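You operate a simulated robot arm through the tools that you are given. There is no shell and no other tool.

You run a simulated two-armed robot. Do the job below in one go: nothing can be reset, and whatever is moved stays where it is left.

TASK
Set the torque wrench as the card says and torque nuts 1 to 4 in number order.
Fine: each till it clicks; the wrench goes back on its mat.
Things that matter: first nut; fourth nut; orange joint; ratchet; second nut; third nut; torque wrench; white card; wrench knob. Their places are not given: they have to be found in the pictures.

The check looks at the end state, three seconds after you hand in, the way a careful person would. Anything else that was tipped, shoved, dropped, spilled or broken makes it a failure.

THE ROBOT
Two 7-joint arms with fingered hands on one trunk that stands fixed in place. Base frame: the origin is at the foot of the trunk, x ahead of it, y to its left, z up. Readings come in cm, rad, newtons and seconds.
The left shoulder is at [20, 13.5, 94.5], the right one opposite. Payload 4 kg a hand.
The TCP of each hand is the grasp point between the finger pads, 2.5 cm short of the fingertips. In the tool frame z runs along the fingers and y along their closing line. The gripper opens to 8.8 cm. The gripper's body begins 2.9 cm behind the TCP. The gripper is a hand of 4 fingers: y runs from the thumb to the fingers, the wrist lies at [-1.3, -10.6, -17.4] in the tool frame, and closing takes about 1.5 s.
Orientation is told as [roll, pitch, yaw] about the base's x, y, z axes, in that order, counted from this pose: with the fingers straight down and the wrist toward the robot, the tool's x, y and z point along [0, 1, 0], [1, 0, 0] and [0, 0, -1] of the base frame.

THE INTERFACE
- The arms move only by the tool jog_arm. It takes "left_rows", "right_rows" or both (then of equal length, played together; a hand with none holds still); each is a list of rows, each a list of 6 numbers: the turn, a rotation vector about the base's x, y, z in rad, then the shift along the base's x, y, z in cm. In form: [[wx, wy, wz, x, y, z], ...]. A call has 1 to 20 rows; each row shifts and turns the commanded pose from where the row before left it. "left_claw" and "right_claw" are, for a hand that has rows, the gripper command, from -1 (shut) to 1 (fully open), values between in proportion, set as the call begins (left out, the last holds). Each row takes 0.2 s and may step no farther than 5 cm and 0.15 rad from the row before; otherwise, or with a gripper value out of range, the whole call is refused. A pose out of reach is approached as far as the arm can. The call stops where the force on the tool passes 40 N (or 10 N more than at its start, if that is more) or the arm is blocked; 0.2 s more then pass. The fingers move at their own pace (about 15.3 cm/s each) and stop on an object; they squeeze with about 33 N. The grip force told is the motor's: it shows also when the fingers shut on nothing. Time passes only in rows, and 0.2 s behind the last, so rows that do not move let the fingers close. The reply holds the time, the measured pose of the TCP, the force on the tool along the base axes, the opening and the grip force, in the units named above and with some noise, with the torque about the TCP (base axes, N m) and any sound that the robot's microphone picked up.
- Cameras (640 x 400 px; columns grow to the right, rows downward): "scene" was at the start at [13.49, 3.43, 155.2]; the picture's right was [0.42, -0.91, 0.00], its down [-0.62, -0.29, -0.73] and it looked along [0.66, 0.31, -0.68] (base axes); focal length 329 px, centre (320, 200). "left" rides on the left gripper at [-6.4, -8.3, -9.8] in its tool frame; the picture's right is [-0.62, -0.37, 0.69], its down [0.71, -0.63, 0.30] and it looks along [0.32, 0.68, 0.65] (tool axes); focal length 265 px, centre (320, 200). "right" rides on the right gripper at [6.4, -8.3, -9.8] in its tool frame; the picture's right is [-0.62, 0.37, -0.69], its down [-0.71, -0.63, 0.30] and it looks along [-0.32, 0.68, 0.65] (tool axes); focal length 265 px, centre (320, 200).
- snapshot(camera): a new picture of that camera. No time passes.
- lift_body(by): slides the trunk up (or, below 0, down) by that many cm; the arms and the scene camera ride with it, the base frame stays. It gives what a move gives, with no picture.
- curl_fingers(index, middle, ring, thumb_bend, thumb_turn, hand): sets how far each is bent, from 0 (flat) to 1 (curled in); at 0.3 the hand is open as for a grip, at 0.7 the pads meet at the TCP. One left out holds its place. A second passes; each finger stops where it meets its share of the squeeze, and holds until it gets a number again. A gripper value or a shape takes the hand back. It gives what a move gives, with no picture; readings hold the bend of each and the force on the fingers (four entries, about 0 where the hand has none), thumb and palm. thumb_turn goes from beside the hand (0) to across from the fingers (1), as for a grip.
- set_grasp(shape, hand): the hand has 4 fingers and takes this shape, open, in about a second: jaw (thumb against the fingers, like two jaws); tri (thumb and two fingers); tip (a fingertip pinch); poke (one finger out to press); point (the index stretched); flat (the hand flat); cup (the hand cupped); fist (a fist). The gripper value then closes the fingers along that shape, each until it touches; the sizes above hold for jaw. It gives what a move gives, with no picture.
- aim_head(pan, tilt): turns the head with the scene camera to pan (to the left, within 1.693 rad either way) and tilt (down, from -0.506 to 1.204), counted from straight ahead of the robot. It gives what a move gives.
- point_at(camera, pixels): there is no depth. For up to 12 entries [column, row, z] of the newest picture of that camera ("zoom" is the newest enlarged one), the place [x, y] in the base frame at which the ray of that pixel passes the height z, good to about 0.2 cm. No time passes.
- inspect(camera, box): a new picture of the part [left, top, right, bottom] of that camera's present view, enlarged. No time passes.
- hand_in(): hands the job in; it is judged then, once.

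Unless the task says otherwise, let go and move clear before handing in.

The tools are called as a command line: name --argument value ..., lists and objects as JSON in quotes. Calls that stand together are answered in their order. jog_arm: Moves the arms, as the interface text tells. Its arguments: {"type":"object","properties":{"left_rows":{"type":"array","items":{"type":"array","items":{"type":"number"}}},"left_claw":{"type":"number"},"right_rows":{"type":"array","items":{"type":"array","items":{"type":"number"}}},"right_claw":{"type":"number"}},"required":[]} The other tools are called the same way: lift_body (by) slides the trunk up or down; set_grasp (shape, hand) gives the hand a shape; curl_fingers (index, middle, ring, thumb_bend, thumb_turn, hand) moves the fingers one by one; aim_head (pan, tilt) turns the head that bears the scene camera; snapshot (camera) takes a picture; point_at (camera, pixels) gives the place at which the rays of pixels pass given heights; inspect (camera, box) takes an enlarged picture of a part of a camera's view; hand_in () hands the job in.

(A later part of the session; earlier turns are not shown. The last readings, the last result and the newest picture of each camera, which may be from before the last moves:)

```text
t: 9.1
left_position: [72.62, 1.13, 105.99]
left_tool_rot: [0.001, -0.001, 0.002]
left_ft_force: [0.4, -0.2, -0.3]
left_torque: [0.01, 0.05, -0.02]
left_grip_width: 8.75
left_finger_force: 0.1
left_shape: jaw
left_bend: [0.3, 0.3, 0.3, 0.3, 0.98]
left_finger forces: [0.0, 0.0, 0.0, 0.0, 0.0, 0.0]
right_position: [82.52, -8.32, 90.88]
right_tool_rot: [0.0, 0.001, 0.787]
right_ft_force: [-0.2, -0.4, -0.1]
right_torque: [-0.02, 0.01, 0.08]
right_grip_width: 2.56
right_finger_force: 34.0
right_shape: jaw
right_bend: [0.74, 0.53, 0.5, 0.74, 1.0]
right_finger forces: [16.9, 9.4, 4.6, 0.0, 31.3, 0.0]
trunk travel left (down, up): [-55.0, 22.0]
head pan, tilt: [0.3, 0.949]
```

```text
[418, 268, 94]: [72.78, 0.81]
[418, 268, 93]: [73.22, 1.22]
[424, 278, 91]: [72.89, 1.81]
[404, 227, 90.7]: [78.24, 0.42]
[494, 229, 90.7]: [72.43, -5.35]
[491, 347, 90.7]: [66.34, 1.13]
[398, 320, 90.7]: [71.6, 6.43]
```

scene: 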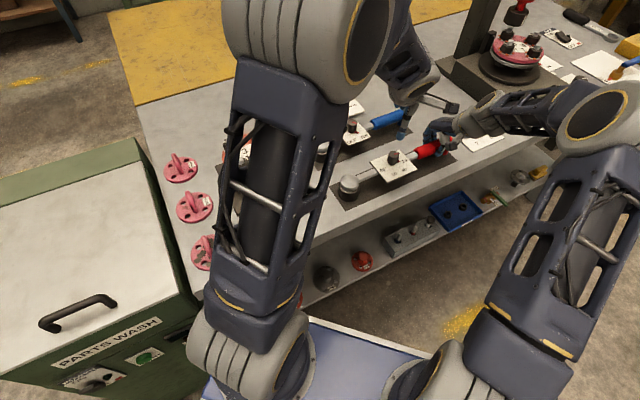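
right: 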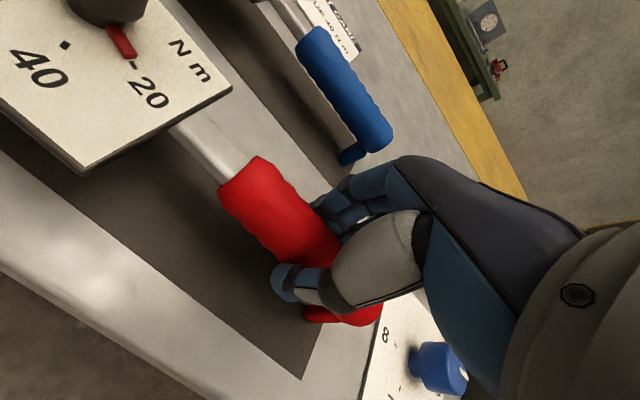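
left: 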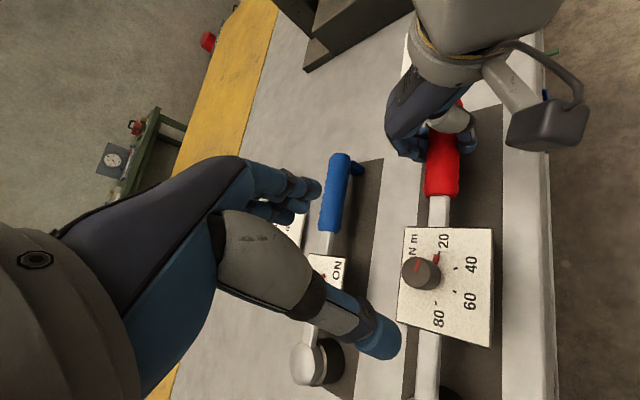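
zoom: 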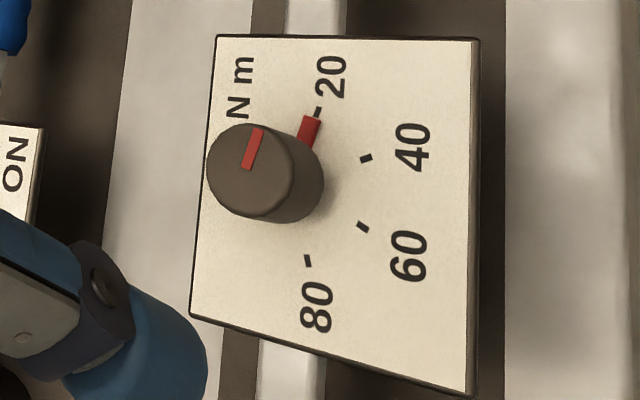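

point_at --camera "left" --pixels '[[439.3, 252.3, 90.7], [455.5, 267.8, 90.7], [454.5, 291.1, 90.7], [435.9, 302.6, 90.7], [416.4, 272.5, 93], [416.4, 272.5, 93.7], [416.4, 272.5, 94.4]]'

```text
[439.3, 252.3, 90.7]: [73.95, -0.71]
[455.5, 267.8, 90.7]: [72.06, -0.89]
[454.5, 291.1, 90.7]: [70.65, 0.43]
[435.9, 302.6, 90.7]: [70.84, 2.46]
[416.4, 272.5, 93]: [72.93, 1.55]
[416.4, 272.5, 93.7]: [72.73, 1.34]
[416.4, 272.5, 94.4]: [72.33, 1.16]
```

Knob centre ≈(72.8,1.4), top ≈93.8, board 90.7. I'll descend in stages, stopping at z≈95.5 to look.

jog_arm --left_rows '[[0, 0, 0, 0.09, 0.14, -4], [0, 0, 0, 0.09, 0.13, -4], [0, 0, 0, 0, 0, -2.5]]' --left_claw 1

snapshot --camera "left"

inspect --camera "scene" --box '[340, 90, 460, 190]'

```text
t: 9.9
left_position: [72.68, 1.41, 95.26]
left_tool_rot: [0.001, 0.002, 0.0]
left_ft_force: [0.5, 0.3, 0.4]
left_torque: [-0.02, 0.01, 0.0]
left_grip_width: 8.8
left_finger_force: 0.1
left_shape: jaw
left_bend: [0.3, 0.3, 0.3, 0.3, 0.98]
left_finger forces: [0.1, 0.0, 0.0, 0.0, 0.1, 0.1]
right_position: [82.43, -8.33, 90.89]
right_tool_rot: [-0.002, -0.001, 0.788]
right_ft_force: [-0.1, -0.4, -0.2]
right_torque: [-0.02, 0.01, 0.1]
right_grip_width: 2.54
right_finger_force: 33.3
right_shape: jaw
right_bend: [0.74, 0.53, 0.5, 0.74, 1.0]
right_finger forces: [17.0, 9.4, 4.5, 0.0, 31.4, 0.0]
trunk travel left (down, up): [-55.0, 22.0]
head pan, tilt: [0.3, 0.949]
```

```text
taken
```

left: 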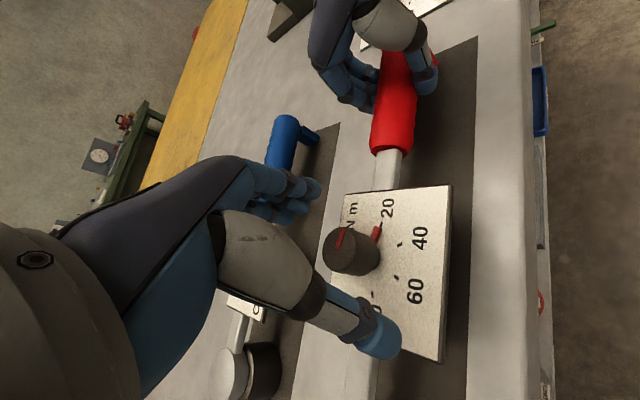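

```text
4.00 times, centred on (400, 140) of scene
```

zoom: 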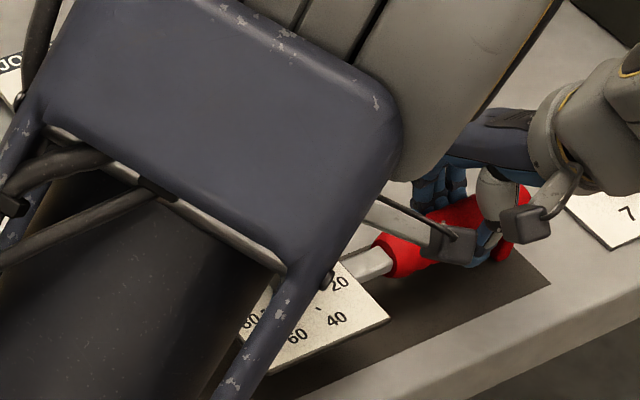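

inspect --camera "left" --box '[270, 170, 460, 360]'

point_at --camera "left" --pixels '[[343, 249, 93.8], [333, 248, 93.8], [358, 258, 91]]'

```text
2.11 times, centred on (365, 265) of left
```

zoom: 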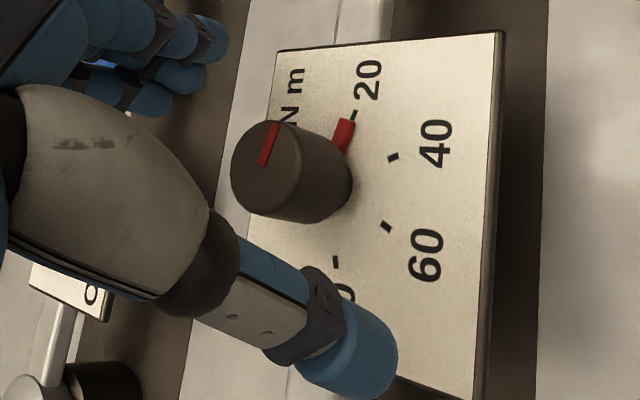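

```text
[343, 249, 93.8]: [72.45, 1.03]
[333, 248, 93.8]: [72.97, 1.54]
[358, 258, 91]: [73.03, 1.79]
```

The knob top centre (341,251) matches (72.6,1.2), within 0.2 cm of the TCP. I'll lower 1.6 cm more and close the left hand.

jog_arm --left_rows '[[0, 0, 0, -0.05, -0.1, -0.8], [0, 0, 0, 0, 0, -0.8], [0, 0, 0, 0, 0, 0]]' --left_claw 1

snapshot --camera "left"

```text
t: 10.7
left_position: [72.53, 1.4, 93.76]
left_tool_rot: [0.001, 0.002, 0.0]
left_ft_force: [0.8, -0.9, -0.3]
left_torque: [0.0, 0.02, -0.01]
left_grip_width: 8.76
left_finger_force: 0.0
left_shape: jaw
left_bend: [0.3, 0.3, 0.3, 0.3, 0.98]
left_finger forces: [0.0, 0.0, 0.0, 0.0, 0.0, 0.1]
right_position: [82.43, -8.39, 90.96]
right_tool_rot: [0.0, -0.001, 0.788]
right_ft_force: [0.2, 0.5, 0.2]
right_torque: [-0.04, 0.01, 0.09]
right_grip_width: 2.55
right_finger_force: 32.9
right_shape: jaw
right_bend: [0.74, 0.53, 0.5, 0.74, 1.0]
right_finger forces: [17.1, 9.4, 4.5, 0.1, 31.3, 0.0]
trunk travel left (down, up): [-55.0, 22.0]
head pan, tilt: [0.3, 0.949]
```

```text
taken
```

left: 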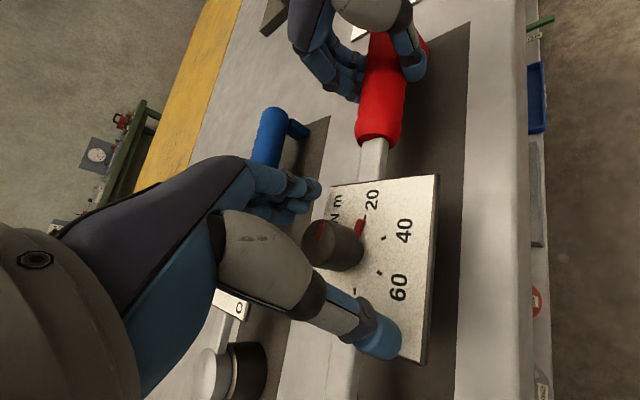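

Position reached without contact; closing the left hand on the knob.

jog_arm --left_rows '[[0, 0, 0, 0, 0, 0], [0, 0, 0, 0, 0, 0], [0, 0, 0, 0, 0, 0], [0, 0, 0, 0, 0, 0], [0, 0, 0, 0, 0, 0], [0, 0, 0, 0, 0, 0], [0, 0, 0, 0, 0, 0], [0, 0, 0, 0, 0, 0], [0, 0, 0, 0, 0, 0]]' --left_claw -1

snapshot --camera "left"

inspect --camera "left" --box '[270, 160, 450, 370]'

```text
t: 12.7
left_position: [72.63, 1.38, 93.77]
left_tool_rot: [-0.001, -0.001, 0.0]
left_ft_force: [-3.5, 2.0, -1.0]
left_torque: [0.01, 0.0, 0.02]
left_grip_width: 1.97
left_finger_force: 32.7
left_shape: jaw
left_bend: [0.74, 0.57, 0.62, 0.75, 1.0]
left_finger forces: [17.0, 9.4, 0.0, 0.0, 28.8, 0.0]
right_position: [82.39, -8.29, 90.97]
right_tool_rot: [0.002, -0.002, 0.788]
right_ft_force: [1.5, -2.3, 0.8]
right_torque: [-0.02, 0.0, 0.08]
right_grip_width: 2.57
right_finger_force: 33.0
right_shape: jaw
right_bend: [0.74, 0.53, 0.51, 0.74, 1.0]
right_finger forces: [17.5, 9.5, 4.3, 0.0, 31.1, 0.0]
trunk travel left (down, up): [-55.0, 22.0]
head pan, tilt: [0.3, 0.949]
```

```text
taken
```

left: 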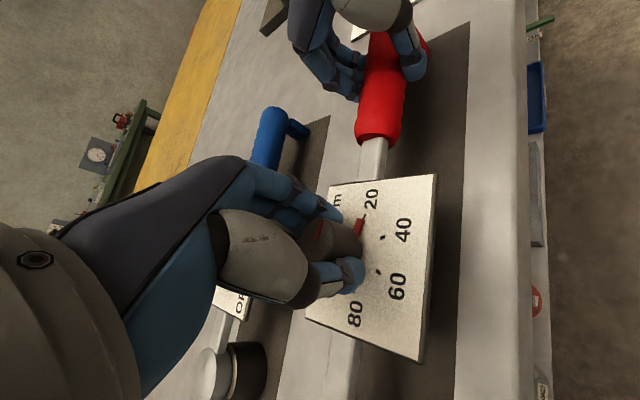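

```text
1.90 times, centred on (360, 265) of left
```

zoom: 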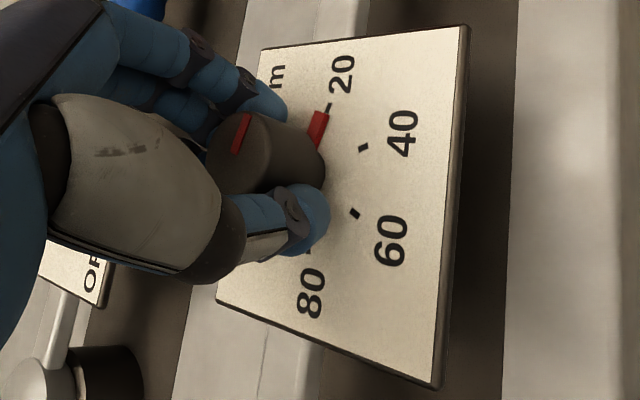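

The knob is gripped with the pointer still at 20. I'll turn the left hand clockwise 0.36 rad and check that the pointer follows.

jog_arm --left_rows '[[0, 0, -0.09, 0, 0, 0], [0, 0, -0.09, 0, 0, 0], [0, 0, -0.09, 0, 0, 0], [0, 0, -0.09, 0, 0, 0], [0, 0, 0, 0, 0, 0]]'

snapshot --camera "left"

inspect --camera "left" --box '[270, 160, 450, 370]'

```text
t: 13.9
left_position: [72.69, 1.49, 93.81]
left_tool_rot: [0.0, 0.002, -0.361]
left_ft_force: [-2.7, 3.8, -0.7]
left_torque: [0.06, 0.04, 0.02]
left_grip_width: 1.97
left_finger_force: 32.3
left_shape: jaw
left_bend: [0.74, 0.57, 0.62, 0.75, 1.0]
left_finger forces: [16.8, 9.9, 0.1, 0.0, 29.1, 0.0]
right_position: [82.39, -8.33, 90.93]
right_tool_rot: [-0.001, 0.0, 0.785]
right_ft_force: [1.6, -3.7, -0.6]
right_torque: [-0.07, -0.02, 0.04]
right_grip_width: 2.56
right_finger_force: 33.2
right_shape: jaw
right_bend: [0.74, 0.53, 0.51, 0.74, 1.0]
right_finger forces: [17.5, 9.1, 4.1, 0.1, 31.3, 0.0]
trunk travel left (down, up): [-55.0, 22.0]
head pan, tilt: [0.3, 0.949]
```

```text
taken
```

left: 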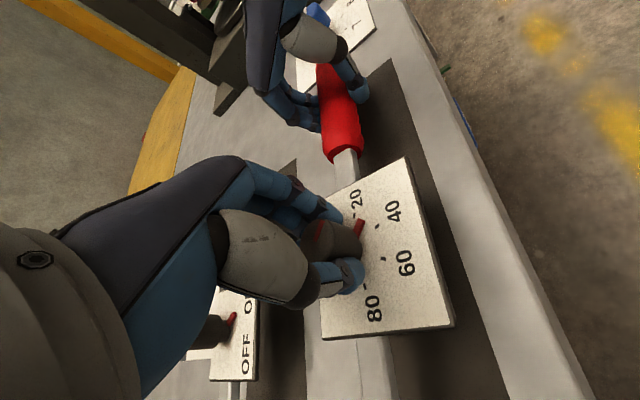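

```text
1.90 times, centred on (360, 265) of left
```

zoom: 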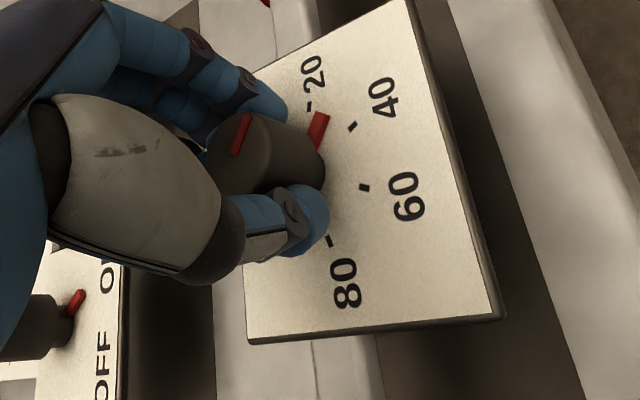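

The pointer follows the hand, now about 40% of the way to 40. I'll turn another 0.46 rad.

jog_arm --left_rows '[[0, 0, -0.115, 0, 0, 0], [0, 0, -0.115, 0, 0, 0], [0, 0, -0.115, 0, 0, 0], [0, 0, -0.115, 0, 0, 0], [0, 0, 0, 0, 0, 0]]'

snapshot --camera "left"

inspect --camera "left" --box '[320, 180, 430, 260]'

```text
t: 15.1
left_position: [72.71, 1.51, 93.81]
left_tool_rot: [0.001, 0.001, -0.82]
left_ft_force: [-2.2, 4.5, -0.1]
left_torque: [0.06, 0.04, -0.01]
left_grip_width: 1.95
left_finger_force: 32.8
left_shape: jaw
left_bend: [0.74, 0.57, 0.62, 0.75, 1.0]
left_finger forces: [16.6, 9.1, 0.0, 0.0, 30.3, 0.0]
right_position: [82.39, -8.32, 90.91]
right_tool_rot: [0.001, 0.0, 0.788]
right_ft_force: [2.3, -4.9, -0.3]
right_torque: [-0.06, -0.03, 0.03]
right_grip_width: 2.54
right_finger_force: 33.6
right_shape: jaw
right_bend: [0.74, 0.53, 0.51, 0.74, 1.0]
right_finger forces: [16.9, 9.0, 4.5, 0.0, 32.1, 0.0]
trunk travel left (down, up): [-55.0, 22.0]
head pan, tilt: [0.3, 0.949]
```

```text
taken
```

left: 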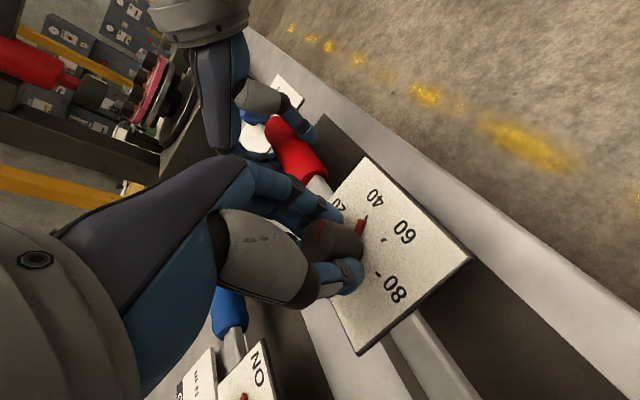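

```text
5.00 times, centred on (375, 220) of left
```

zoom: 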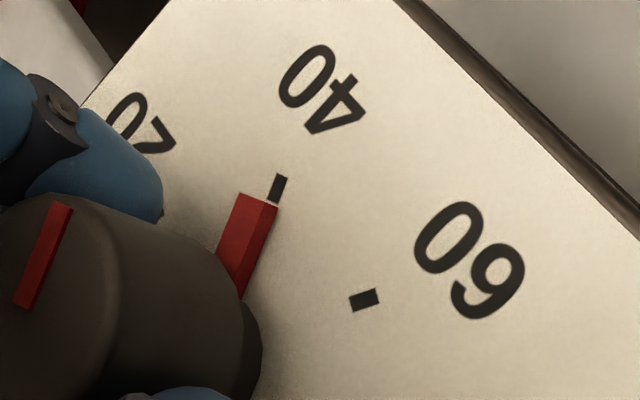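

The pointer is nearly at 40. I'll check the angles numerically on the board plane.

point_at --camera "zoom" --pixels '[[278, 188, 90.7], [365, 300, 90.7], [259, 200, 91.0], [278, 207, 90.7], [230, 285, 91.0], [244, 300, 90.7], [40, 257, 93.8], [62, 207, 93.8], [24, 305, 93.8]]'

inspect --camera "left" --box '[340, 200, 390, 236]'

inspect --camera "scene" --box '[370, 140, 418, 185]'

```text
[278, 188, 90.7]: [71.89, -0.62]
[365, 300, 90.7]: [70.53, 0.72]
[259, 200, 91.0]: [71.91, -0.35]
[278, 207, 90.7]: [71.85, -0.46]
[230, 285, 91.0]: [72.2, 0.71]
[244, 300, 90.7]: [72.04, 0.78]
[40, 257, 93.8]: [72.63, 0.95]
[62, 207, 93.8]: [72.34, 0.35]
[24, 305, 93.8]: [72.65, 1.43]
```

```text
11.11 times, centred on (365, 218) of left
```

zoom: 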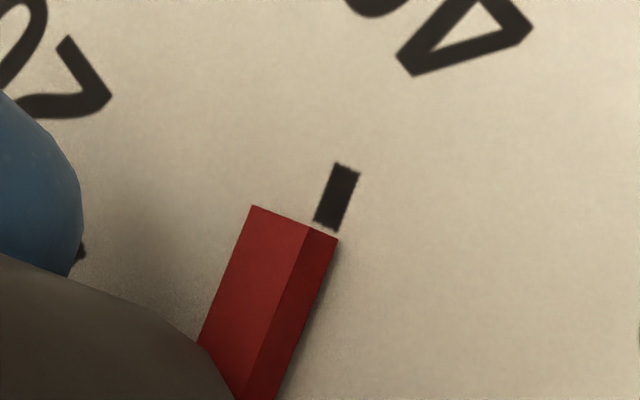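

```text
8.89 times, centred on (394, 162) of scene
```

zoom: 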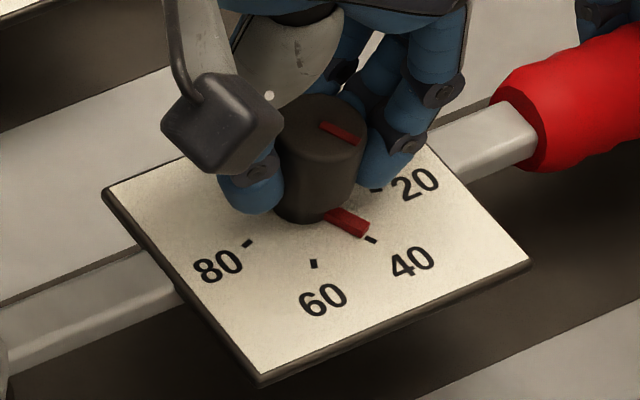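

The pointer is about 0.05 rad short of the 40 tick. I'll turn that bit more and recheck from both views.

jog_arm --left_rows '[[0, 0, -0.05, 0, 0, 0], [0, 0, 0, 0, 0, 0], [0, 0, 0, 0, 0, 0]]'

snapshot --camera "left"

inspect --camera "left" --box '[340, 200, 390, 236]'

inspect --camera "scene" --box '[380, 150, 410, 175]'

```text
t: 15.9
left_position: [72.83, 1.53, 93.77]
left_tool_rot: [0.0, 0.0, -0.869]
left_ft_force: [-2.6, 4.0, -0.7]
left_torque: [0.05, 0.02, 0.02]
left_grip_width: 1.94
left_finger_force: 33.2
left_shape: jaw
left_bend: [0.74, 0.57, 0.62, 0.75, 1.0]
left_finger forces: [16.7, 9.1, 0.0, 0.0, 30.4, 0.1]
right_position: [82.47, -8.33, 90.9]
right_tool_rot: [-0.001, -0.001, 0.786]
right_ft_force: [2.5, -5.3, 0.1]
right_torque: [-0.07, -0.05, 0.08]
right_grip_width: 2.55
right_finger_force: 32.8
right_shape: jaw
right_bend: [0.74, 0.53, 0.51, 0.74, 1.0]
right_finger forces: [16.8, 9.4, 4.9, 0.1, 32.2, 0.0]
trunk travel left (down, up): [-55.0, 22.0]
head pan, tilt: [0.3, 0.949]
```

```text
taken
```

left: 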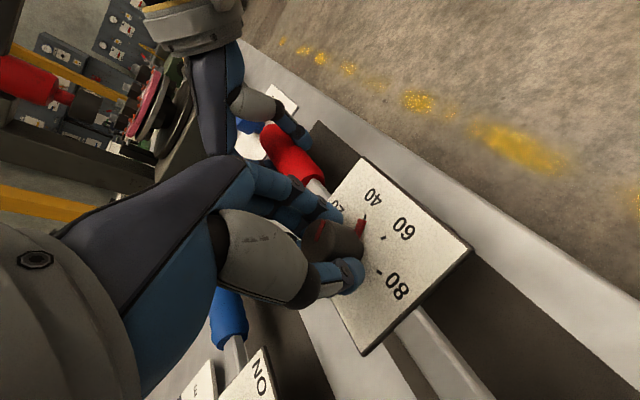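

```text
11.11 times, centred on (365, 218) of left
```

zoom: 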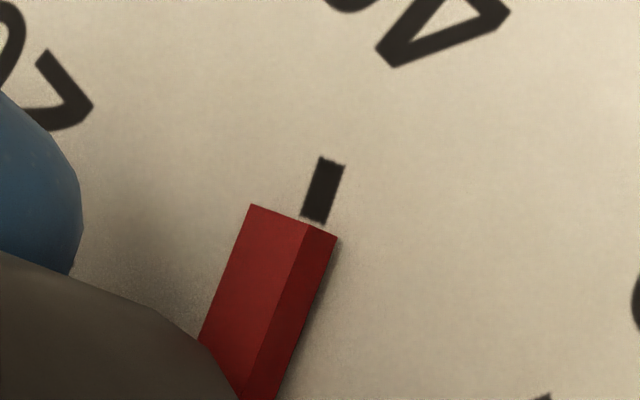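

```text
16.00 times, centred on (395, 162) of scene
```

zoom: 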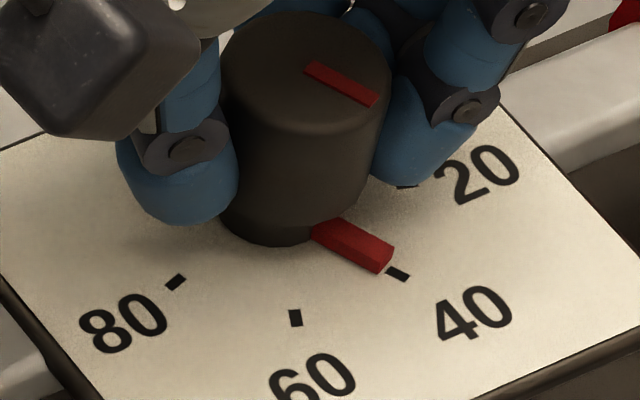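

Both views show the pointer within about 1° of the 40 tick. I'll add a final 0.012 rad, then open the left hand.

jog_arm --left_rows '[[0, 0, -0.012, 0, 0, 0], [0, 0, 0, 0, 0, 0]]'

jog_arm --left_rows '[[0, 0, 0, 0, 0, 0], [0, 0, 0, 0, 0, 0], [0, 0, 0, 0, 0, 0], [0, 0, 0, 0, 0, 0], [0, 0, 0, 0, 0, 0], [0, 0, 0, 0, 0, 0], [0, 0, 0, 0, 0, 0], [0, 0, 0, 0, 0, 0]]' --left_claw 1

inspect --camera "left" --box '[320, 190, 410, 250]'

inspect --camera "scene" --box '[380, 150, 410, 175]'

```text
t: 16.5
left_position: [72.67, 1.54, 93.79]
left_tool_rot: [0.0, -0.001, -0.883]
left_ft_force: [-3.0, 3.0, 0.1]
left_torque: [0.03, 0.01, -0.01]
left_grip_width: 1.95
left_finger_force: 33.1
left_shape: jaw
left_bend: [0.74, 0.57, 0.62, 0.75, 1.0]
left_finger forces: [17.2, 9.1, 0.0, 0.1, 29.8, 0.0]
right_position: [82.37, -8.35, 90.87]
right_tool_rot: [0.001, 0.0, 0.788]
right_ft_force: [3.9, -4.8, -0.3]
right_torque: [-0.02, -0.05, 0.06]
right_grip_width: 2.54
right_finger_force: 33.0
right_shape: jaw
right_bend: [0.74, 0.53, 0.51, 0.74, 1.0]
right_finger forces: [17.0, 9.4, 4.9, 0.0, 32.1, 0.0]
trunk travel left (down, up): [-55.0, 22.0]
head pan, tilt: [0.3, 0.949]
```

```text
t: 18.3
left_position: [72.65, 1.57, 93.76]
left_tool_rot: [0.0, -0.001, -0.882]
left_ft_force: [0.7, 0.2, -0.3]
left_torque: [0.0, 0.0, 0.03]
left_grip_width: 8.76
left_finger_force: 0.0
left_shape: jaw
left_bend: [0.3, 0.3, 0.3, 0.3, 0.98]
left_finger forces: [0.0, 0.0, 0.0, 0.0, 0.0, 0.1]
right_position: [82.43, -8.39, 90.9]
right_tool_rot: [0.0, 0.001, 0.788]
right_ft_force: [0.5, -0.2, 0.5]
right_torque: [-0.03, 0.0, 0.08]
right_grip_width: 2.55
right_finger_force: 33.4
right_shape: jaw
right_bend: [0.74, 0.53, 0.51, 0.74, 1.0]
right_finger forces: [17.1, 9.5, 4.7, 0.0, 31.7, 0.0]
trunk travel left (down, up): [-55.0, 22.0]
head pan, tilt: [0.3, 0.949]
```

```text
6.67 times, centred on (365, 220) of left
```

zoom: 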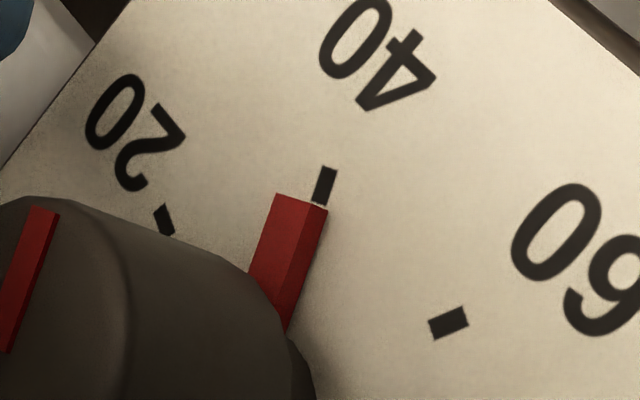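

```text
16.00 times, centred on (395, 162) of scene
```

zoom: 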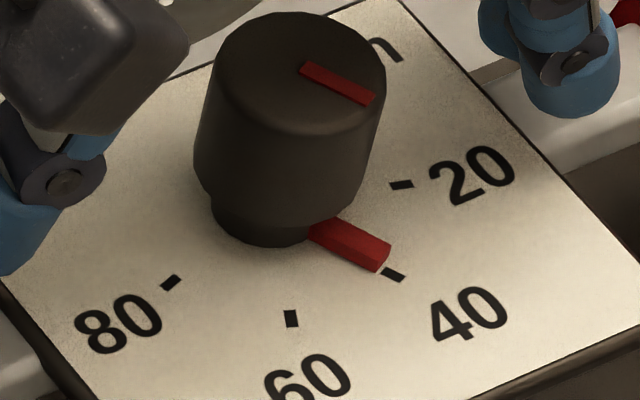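

The knob is released with the pointer very near 40. I'll raise the left hand clear and look straight at the dial again.

jog_arm --left_rows '[[0, 0, 0, 0, 0, 3], [0, 0, 0, 0, 0, 4], [0, 0, 0, 0, 0, 5]]'

snapshot --camera "left"

inspect --camera "scene" --box '[390, 158, 404, 168]'

inspect --camera "right" --box '[0, 0, 240, 180]'

```text
t: 19.1
left_position: [72.78, 1.44, 105.69]
left_tool_rot: [0.001, -0.001, -0.881]
left_ft_force: [0.3, 0.1, 0.2]
left_torque: [-0.03, -0.01, 0.02]
left_grip_width: 8.75
left_finger_force: 0.1
left_shape: jaw
left_bend: [0.3, 0.3, 0.3, 0.3, 0.98]
left_finger forces: [0.1, 0.0, 0.0, 0.0, 0.1, 0.0]
right_position: [82.46, -8.42, 90.87]
right_tool_rot: [-0.001, -0.001, 0.788]
right_ft_force: [-2.0, -1.7, 0.0]
right_torque: [-0.02, 0.04, 0.08]
right_grip_width: 2.54
right_finger_force: 34.1
right_shape: jaw
right_bend: [0.74, 0.53, 0.51, 0.74, 1.0]
right_finger forces: [16.7, 9.0, 4.2, 0.0, 32.4, 0.1]
trunk travel left (down, up): [-55.0, 22.0]
head pan, tilt: [0.3, 0.949]
```

```text
taken
```

left: 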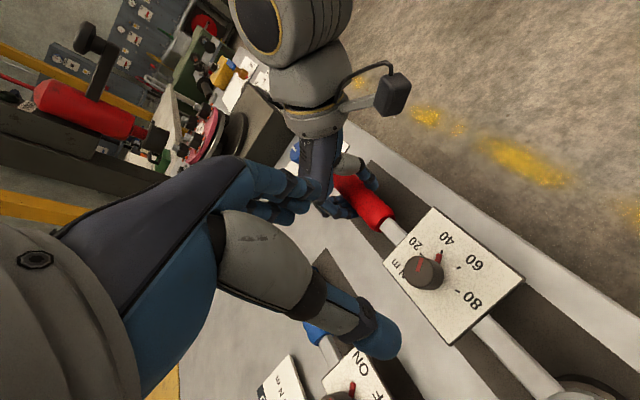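

```text
16.00 times, centred on (397, 163) of scene
```

zoom: 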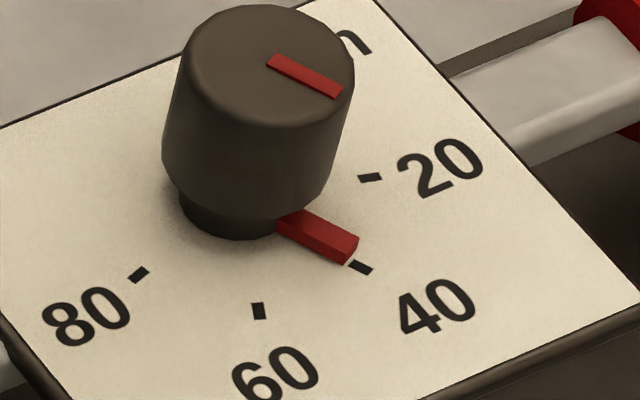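

```text
2.22 times, centred on (120, 90) of right
```

zoom: 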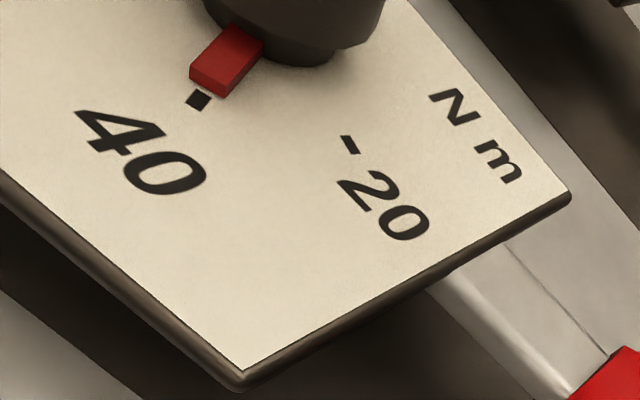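

The setting now reads 40 in the scene and right views. I'll test-lift the wrench 2 cm with the right hand to see whether it stays level.

jog_arm --right_rows '[[0, 0, 0, 0, 0, 0.5], [0, 0, 0, 0, 0, 0.5], [0, 0, 0, 0, 0, 0.5], [0, 0, 0, 0, 0, 0.5], [0, 0, 0, 0, 0, 0]]'

snapshot --camera "left"

inspect --camera "scene" --box '[325, 125, 465, 212]'

snapshot --camera "right"

```text
t: 20.3
left_position: [72.87, 1.35, 105.79]
left_tool_rot: [0.001, 0.0, -0.881]
left_ft_force: [-1.5, 0.3, 0.0]
left_torque: [-0.03, 0.01, -0.02]
left_grip_width: 8.77
left_finger_force: 0.0
left_shape: jaw
left_bend: [0.3, 0.3, 0.3, 0.3, 0.98]
left_finger forces: [0.0, 0.1, 0.0, 0.1, 0.0, 0.0]
right_position: [82.46, -8.3, 92.97]
right_tool_rot: [0.0, 0.0, 0.788]
right_ft_force: [-1.9, 0.5, -6.7]
right_torque: [-0.05, -0.03, 0.14]
right_grip_width: 2.51
right_finger_force: 32.7
right_shape: jaw
right_bend: [0.74, 0.53, 0.51, 0.74, 1.0]
right_finger forces: [17.0, 9.1, 4.9, 0.0, 31.0, 0.1]
trunk travel left (down, up): [-55.0, 22.0]
head pan, tilt: [0.3, 0.949]
```

```text
taken
```

left: 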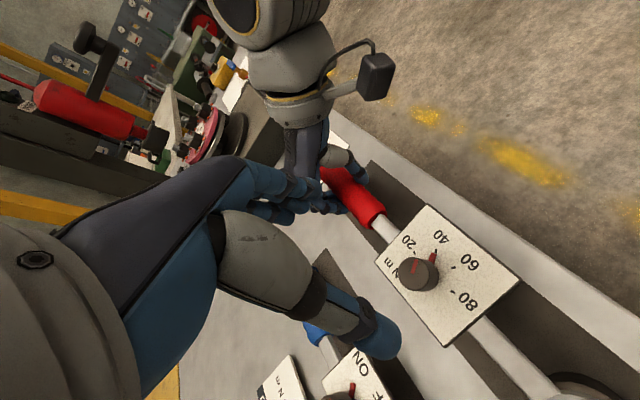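

```text
4.57 times, centred on (395, 168) of scene
```

zoom: 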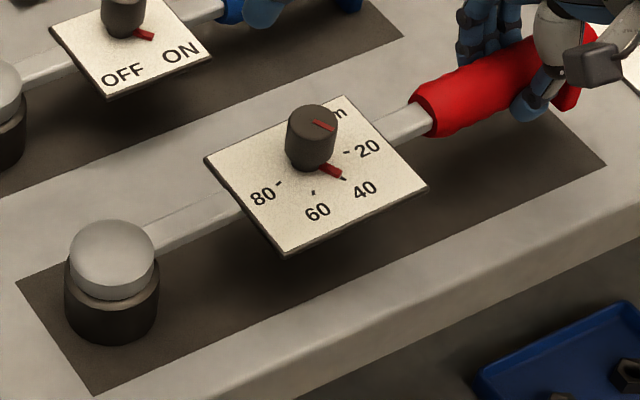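

```text
taken
```

right: 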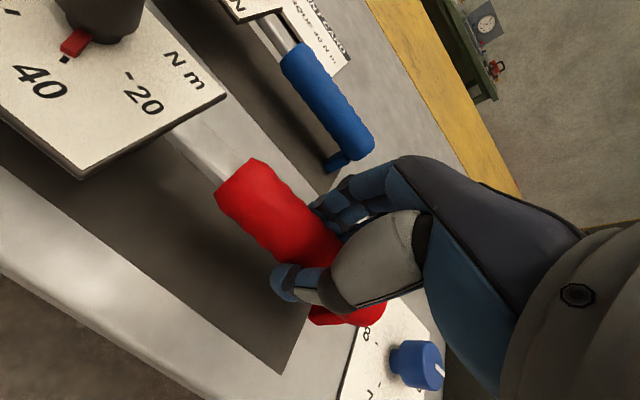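

The head stayed on the mat while the handle rose, so a one-hand grip pivots. I'll set the handle back down, then have the left hand grip the wrench head from above for a two-hand carry.

jog_arm --right_rows '[[0, 0, 0, 0, 0, -0.5], [0, 0, 0, 0, 0, -0.5], [0, 0, 0, 0, 0, -0.5], [0, 0, 0, 0, 0, -0.5], [0, 0, 0, 0, 0, 0], [0, 0, 0, 0, 0, 0], [0, 0, 0, 0, 0, 0], [0, 0, 0, 0, 0, 0], [0, 0, 0, 0, 0, 0], [0, 0, 0, 0, 0, 0], [0, 0, 0, 0, 0, 0], [0, 0, 0, 0, 0, 0]]' --left_rows '[[0, 0, 0.139, -0.775, 0.746, 0.4], [0, 0, 0.139, -0.775, 0.746, 0.4], [0, 0, 0.139, -0.775, 0.746, 0.4], [0, 0, 0.139, -0.775, 0.746, 0.4], [0, 0, 0.139, -0.775, 0.746, 0], [0, 0, 0.139, -0.775, 0.746, 0], [0, 0, 0.139, -0.775, 0.746, 0], [0, 0, 0.139, -0.775, 0.746, 0], [0, 0, 0.139, -0.775, 0.746, 0], [0, 0, 0.139, -0.775, 0.746, 0], [0, 0, 0.139, -0.775, 0.746, 0], [0, 0, 0.139, -0.775, 0.746, 0]]'

snapshot --camera "left"

snapshot --camera "scene"

snapshot --camera "right"

```text
t: 22.9
left_position: [63.27, 10.43, 107.41]
left_tool_rot: [-0.001, -0.001, 0.789]
left_ft_force: [-0.3, 0.0, -0.1]
left_torque: [0.0, 0.02, 0.02]
left_grip_width: 8.76
left_finger_force: 0.1
left_shape: jaw
left_bend: [0.3, 0.3, 0.3, 0.3, 0.98]
left_finger forces: [0.0, 0.0, 0.0, 0.0, 0.0, 0.0]
right_position: [82.37, -8.31, 90.9]
right_tool_rot: [0.0, 0.0, 0.788]
right_ft_force: [1.1, -0.5, -6.3]
right_torque: [0.03, 0.04, 0.06]
right_grip_width: 2.56
right_finger_force: 32.7
right_shape: jaw
right_bend: [0.74, 0.53, 0.51, 0.74, 1.0]
right_finger forces: [17.4, 9.1, 4.3, 0.1, 30.9, 0.1]
trunk travel left (down, up): [-55.0, 22.0]
head pan, tilt: [0.3, 0.949]
```

```text
taken
```

left: 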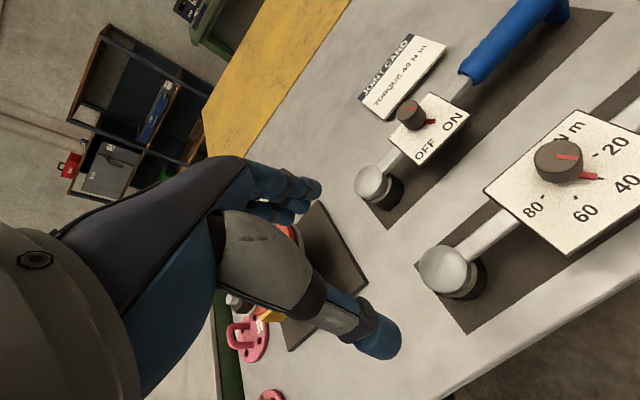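

```text
taken
```

scene: 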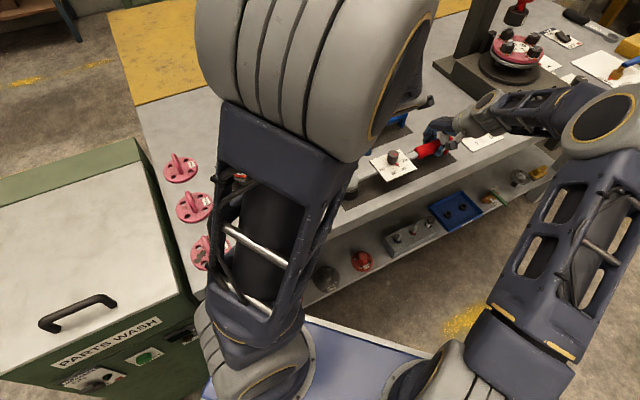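

```text
taken
```

right: 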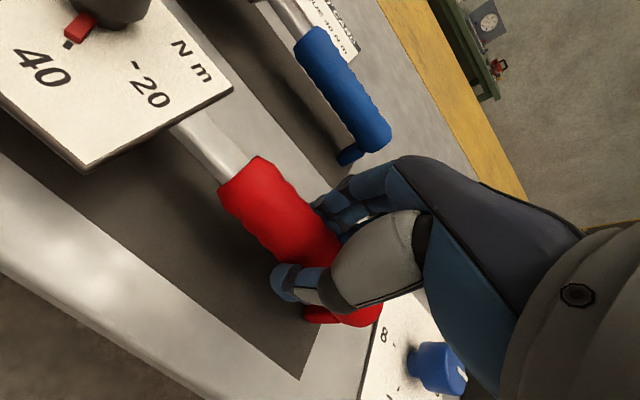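

inspect --camera "left" --box '[405, 225, 505, 325]'

point_at --camera "zoom" --pixels '[[320, 200, 91]]'

```text
4.00 times, centred on (455, 275) of left
```

zoom: 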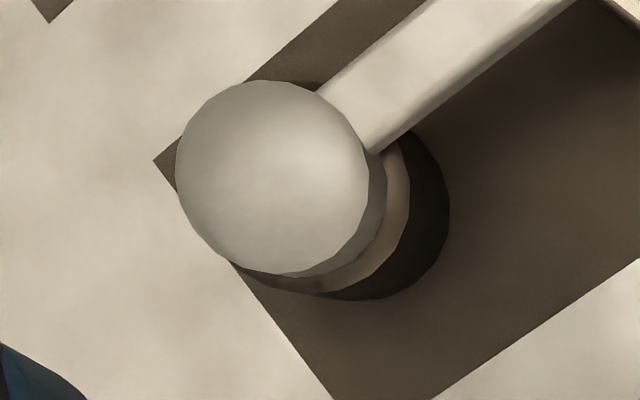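

```text
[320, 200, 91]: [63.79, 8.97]
```

point_at --camera "zoom" --pixels '[[271, 177, 91], [271, 177, 92], [271, 177, 93], [349, 200, 88], [349, 200, 87], [289, 183, 90], [289, 183, 91], [371, 152, 90], [371, 152, 91], [155, 160, 88]]'

point_at --camera "left" --pixels '[[485, 190, 90.7], [565, 251, 90.7], [468, 334, 88]]'

```text
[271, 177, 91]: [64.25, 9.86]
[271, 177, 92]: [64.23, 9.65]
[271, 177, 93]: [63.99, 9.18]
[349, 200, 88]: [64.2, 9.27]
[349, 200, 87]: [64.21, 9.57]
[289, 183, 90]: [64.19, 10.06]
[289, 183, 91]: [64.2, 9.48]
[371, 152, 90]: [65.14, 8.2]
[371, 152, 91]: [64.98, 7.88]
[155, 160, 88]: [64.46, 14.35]
```

```text
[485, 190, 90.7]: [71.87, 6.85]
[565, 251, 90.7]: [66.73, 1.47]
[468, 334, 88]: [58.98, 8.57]
```

Combining all views, the head centre is (64.2,10.3) with its top near z≈90 and the table nearer 85.5, so the socket is about 4.5 cm tall and the bar should clear neighbouring studs. I'll check the ratchet head distance before lowering the left hand.

point_at --camera "left" --pixels '[[370, 185, 89.5], [385, 190, 86], [443, 269, 89.8], [560, 158, 93.5]]'

jog_arm --left_rows '[[0, 0, 0, 0.45, -0.07, -4], [0, 0, 0, 0.45, -0.06, -4], [0, 0, 0, 0, 0, -4]]' --left_claw 1

snapshot --camera "left"

```text
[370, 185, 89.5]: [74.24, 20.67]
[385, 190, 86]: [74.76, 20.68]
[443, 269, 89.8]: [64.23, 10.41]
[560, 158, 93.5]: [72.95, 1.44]
```

```text
t: 23.7
left_position: [64.21, 10.41, 95.5]
left_tool_rot: [0.001, 0.0, 0.789]
left_ft_force: [0.1, -0.2, 0.0]
left_torque: [0.0, 0.0, 0.02]
left_grip_width: 8.76
left_finger_force: 0.0
left_shape: jaw
left_bend: [0.3, 0.3, 0.3, 0.3, 0.98]
left_finger forces: [0.0, 0.0, 0.0, 0.1, 0.1, 0.0]
right_position: [82.54, -8.35, 91.09]
right_tool_rot: [0.0, 0.001, 0.787]
right_ft_force: [0.5, -0.7, -5.9]
right_torque: [0.0, 0.03, 0.1]
right_grip_width: 2.56
right_finger_force: 32.8
right_shape: jaw
right_bend: [0.74, 0.53, 0.51, 0.74, 1.0]
right_finger forces: [17.3, 9.0, 4.3, 0.0, 30.9, 0.0]
trunk travel left (down, up): [-55.0, 22.0]
head pan, tilt: [0.3, 0.949]
```

```text
taken
```

left: 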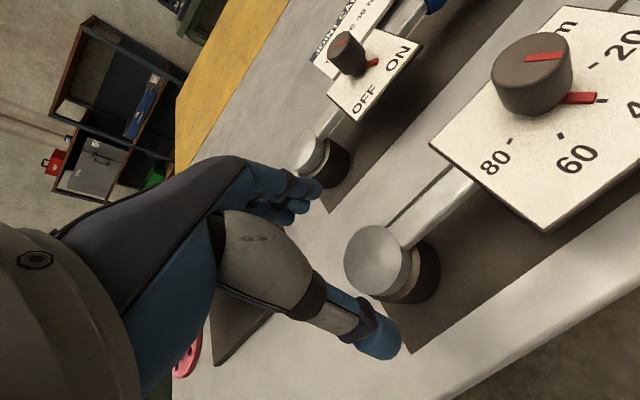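

inspect --camera "left" --box '[330, 210, 450, 315]'

point_at --camera "zoom" --pixels '[[320, 200, 90]]'

```text
3.81 times, centred on (390, 262) of left
```

zoom: 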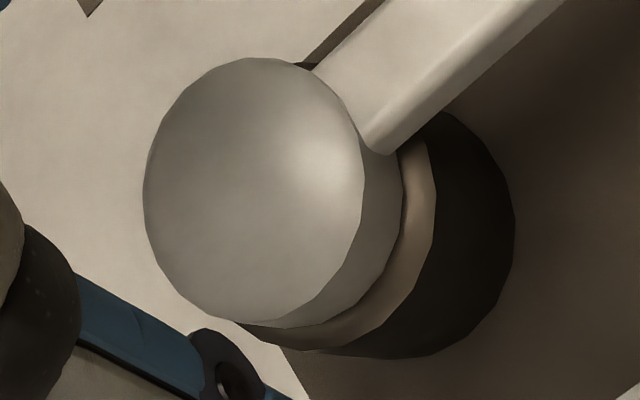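

```text
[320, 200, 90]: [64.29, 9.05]
```

point_at --camera "zoom" --pixels '[[255, 192, 89.5], [255, 192, 90], [255, 192, 90.5], [395, 228, 85.5], [395, 228, 86.5], [372, 152, 89.5], [300, 68, 89.5]]'

```text
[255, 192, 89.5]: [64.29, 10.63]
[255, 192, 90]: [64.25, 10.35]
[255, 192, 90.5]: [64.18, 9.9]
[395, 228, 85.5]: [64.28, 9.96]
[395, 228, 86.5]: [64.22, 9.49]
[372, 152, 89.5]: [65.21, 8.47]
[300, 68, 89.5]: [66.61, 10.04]
```

Consistent: the head is at (64.25,10.2), top ≈90.1, bottom ≈85.3. I'll lower the left hand around it to z≈88.6.

jog_arm --left_rows '[[0, 0, 0, 0, -0.1, -2.5], [0, 0, 0, 0, 0, -2.4], [0, 0, 0, 0, 0, -1], [0, 0, 0, 0, 0, -1], [0, 0, 0, 0, 0, 0]]' --left_claw 1

snapshot --camera "left"

```text
t: 24.9
left_position: [64.32, 10.31, 88.4]
left_tool_rot: [-0.001, 0.001, 0.786]
left_ft_force: [0.2, 0.1, 0.1]
left_torque: [-0.01, 0.0, -0.03]
left_grip_width: 8.77
left_finger_force: 0.1
left_shape: jaw
left_bend: [0.3, 0.3, 0.3, 0.3, 0.98]
left_finger forces: [0.1, 0.1, 0.1, 0.0, 0.0, 0.0]
right_position: [82.5, -8.4, 90.98]
right_tool_rot: [0.001, 0.0, 0.787]
right_ft_force: [0.0, 0.7, -6.7]
right_torque: [0.01, 0.02, 0.1]
right_grip_width: 2.54
right_finger_force: 33.1
right_shape: jaw
right_bend: [0.74, 0.53, 0.51, 0.74, 1.0]
right_finger forces: [17.4, 9.0, 4.2, 0.1, 30.9, 0.1]
trunk travel left (down, up): [-55.0, 22.0]
head pan, tilt: [0.3, 0.949]
```

```text
taken
```

left: 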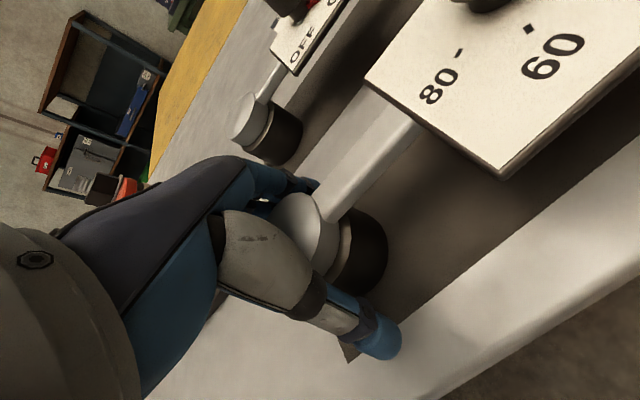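

The thumb and fingers straddle the head without contact. Closing the left hand.

jog_arm --left_rows '[[0, 0, 0, 0, 0, 0], [0, 0, 0, 0, 0, 0], [0, 0, 0, 0, 0, 0], [0, 0, 0, 0, 0, 0], [0, 0, 0, 0, 0, 0], [0, 0, 0, 0, 0, 0], [0, 0, 0, 0, 0, 0], [0, 0, 0, 0, 0, 0], [0, 0, 0, 0, 0, 0]]' --left_claw -1

snapshot --camera "left"

inspect --camera "left" --box '[220, 150, 440, 370]'

```text
t: 26.9
left_position: [64.24, 10.21, 88.4]
left_tool_rot: [0.001, -0.001, 0.784]
left_ft_force: [0.1, 0.0, -0.7]
left_torque: [0.0, -0.01, 0.0]
left_grip_width: 4.51
left_finger_force: 32.7
left_shape: jaw
left_bend: [0.74, 0.41, 0.44, 0.72, 1.0]
left_finger forces: [18.1, 10.3, 0.5, 0.0, 29.1, 0.0]
right_position: [82.52, -8.24, 90.94]
right_tool_rot: [0.0, 0.001, 0.786]
right_ft_force: [-0.2, -0.7, -6.2]
right_torque: [-0.02, 0.06, 0.07]
right_grip_width: 2.57
right_finger_force: 33.0
right_shape: jaw
right_bend: [0.74, 0.53, 0.51, 0.74, 1.0]
right_finger forces: [17.6, 9.0, 4.1, 0.1, 30.6, 0.0]
trunk travel left (down, up): [-55.0, 22.0]
head pan, tilt: [0.3, 0.949]
```

```text
taken
```

left: 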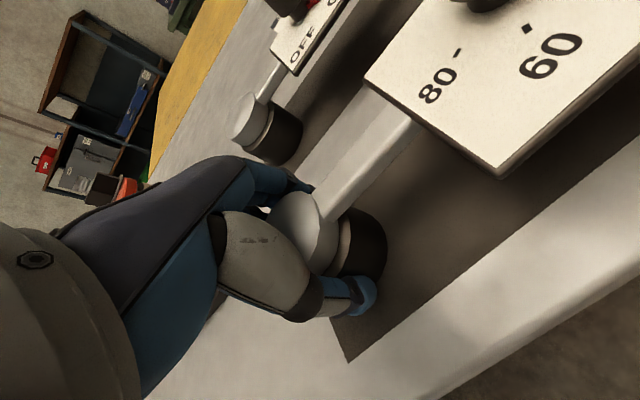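

```text
1.82 times, centred on (330, 260) of left
```

zoom: 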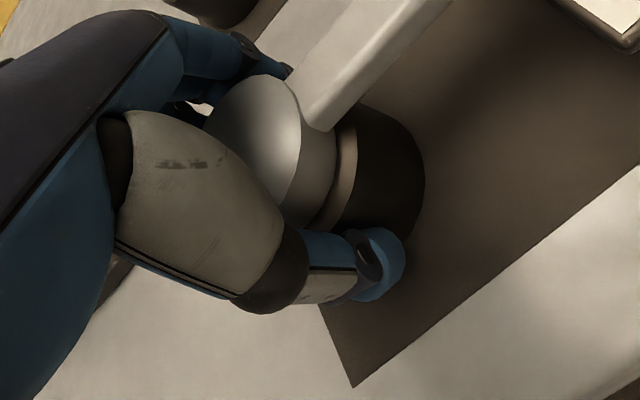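

The left hand holds the head (width 4.5, 33 N). Now I'll lift both hands together by 3 cm and check it stays level.

jog_arm --left_rows '[[0, 0, 0, 0, 0, 0.5], [0, 0, 0, 0, 0, 0.5], [0, 0, 0, 0, 0, 1], [0, 0, 0, 0, 0, 1], [0, 0, 0, 0, 0, 0]]' --right_rows '[[0, 0, 0, 0, 0, 0.5], [0, 0, 0, 0, 0, 0.5], [0, 0, 0, 0, 0, 1], [0, 0, 0, 0, 0, 1], [0, 0, 0, 0, 0, 0]]'

snapshot --camera "left"

snapshot --camera "scene"

snapshot --camera "right"

```text
t: 28.1
left_position: [64.24, 10.3, 91.49]
left_tool_rot: [0.001, 0.001, 0.785]
left_ft_force: [-2.1, 1.5, -3.9]
left_torque: [0.04, 0.05, -0.03]
left_grip_width: 4.52
left_finger_force: 33.2
left_shape: jaw
left_bend: [0.74, 0.41, 0.45, 0.71, 1.0]
left_finger forces: [17.8, 10.1, 2.1, 0.0, 29.8, 0.0]
right_position: [82.45, -8.3, 93.84]
right_tool_rot: [0.002, 0.0, 0.786]
right_ft_force: [0.8, -1.4, -6.3]
right_torque: [-0.05, 0.0, 0.05]
right_grip_width: 2.55
right_finger_force: 32.6
right_shape: jaw
right_bend: [0.74, 0.53, 0.51, 0.74, 1.0]
right_finger forces: [17.7, 8.8, 4.1, 0.0, 30.5, 0.1]
trunk travel left (down, up): [-55.0, 22.0]
head pan, tilt: [0.3, 0.949]
```

```text
taken
```

left: 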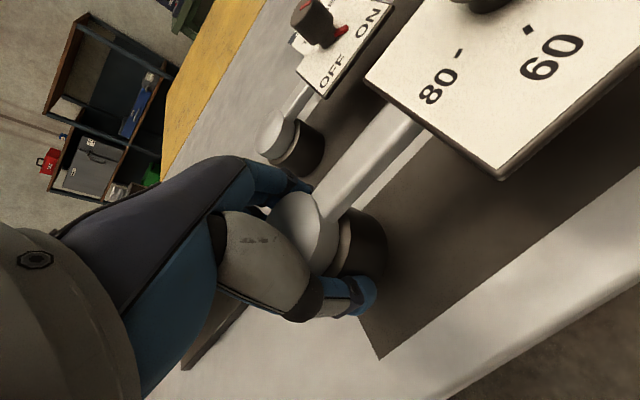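

```text
taken
```

scene: 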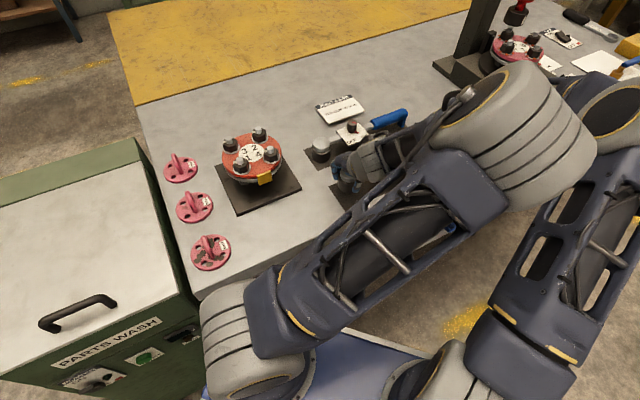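

```text
taken
```

right: 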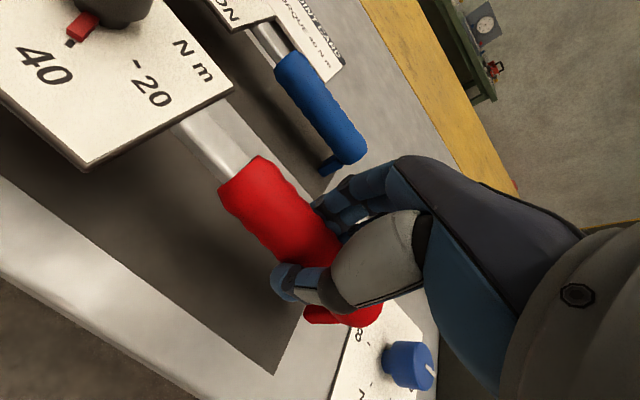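

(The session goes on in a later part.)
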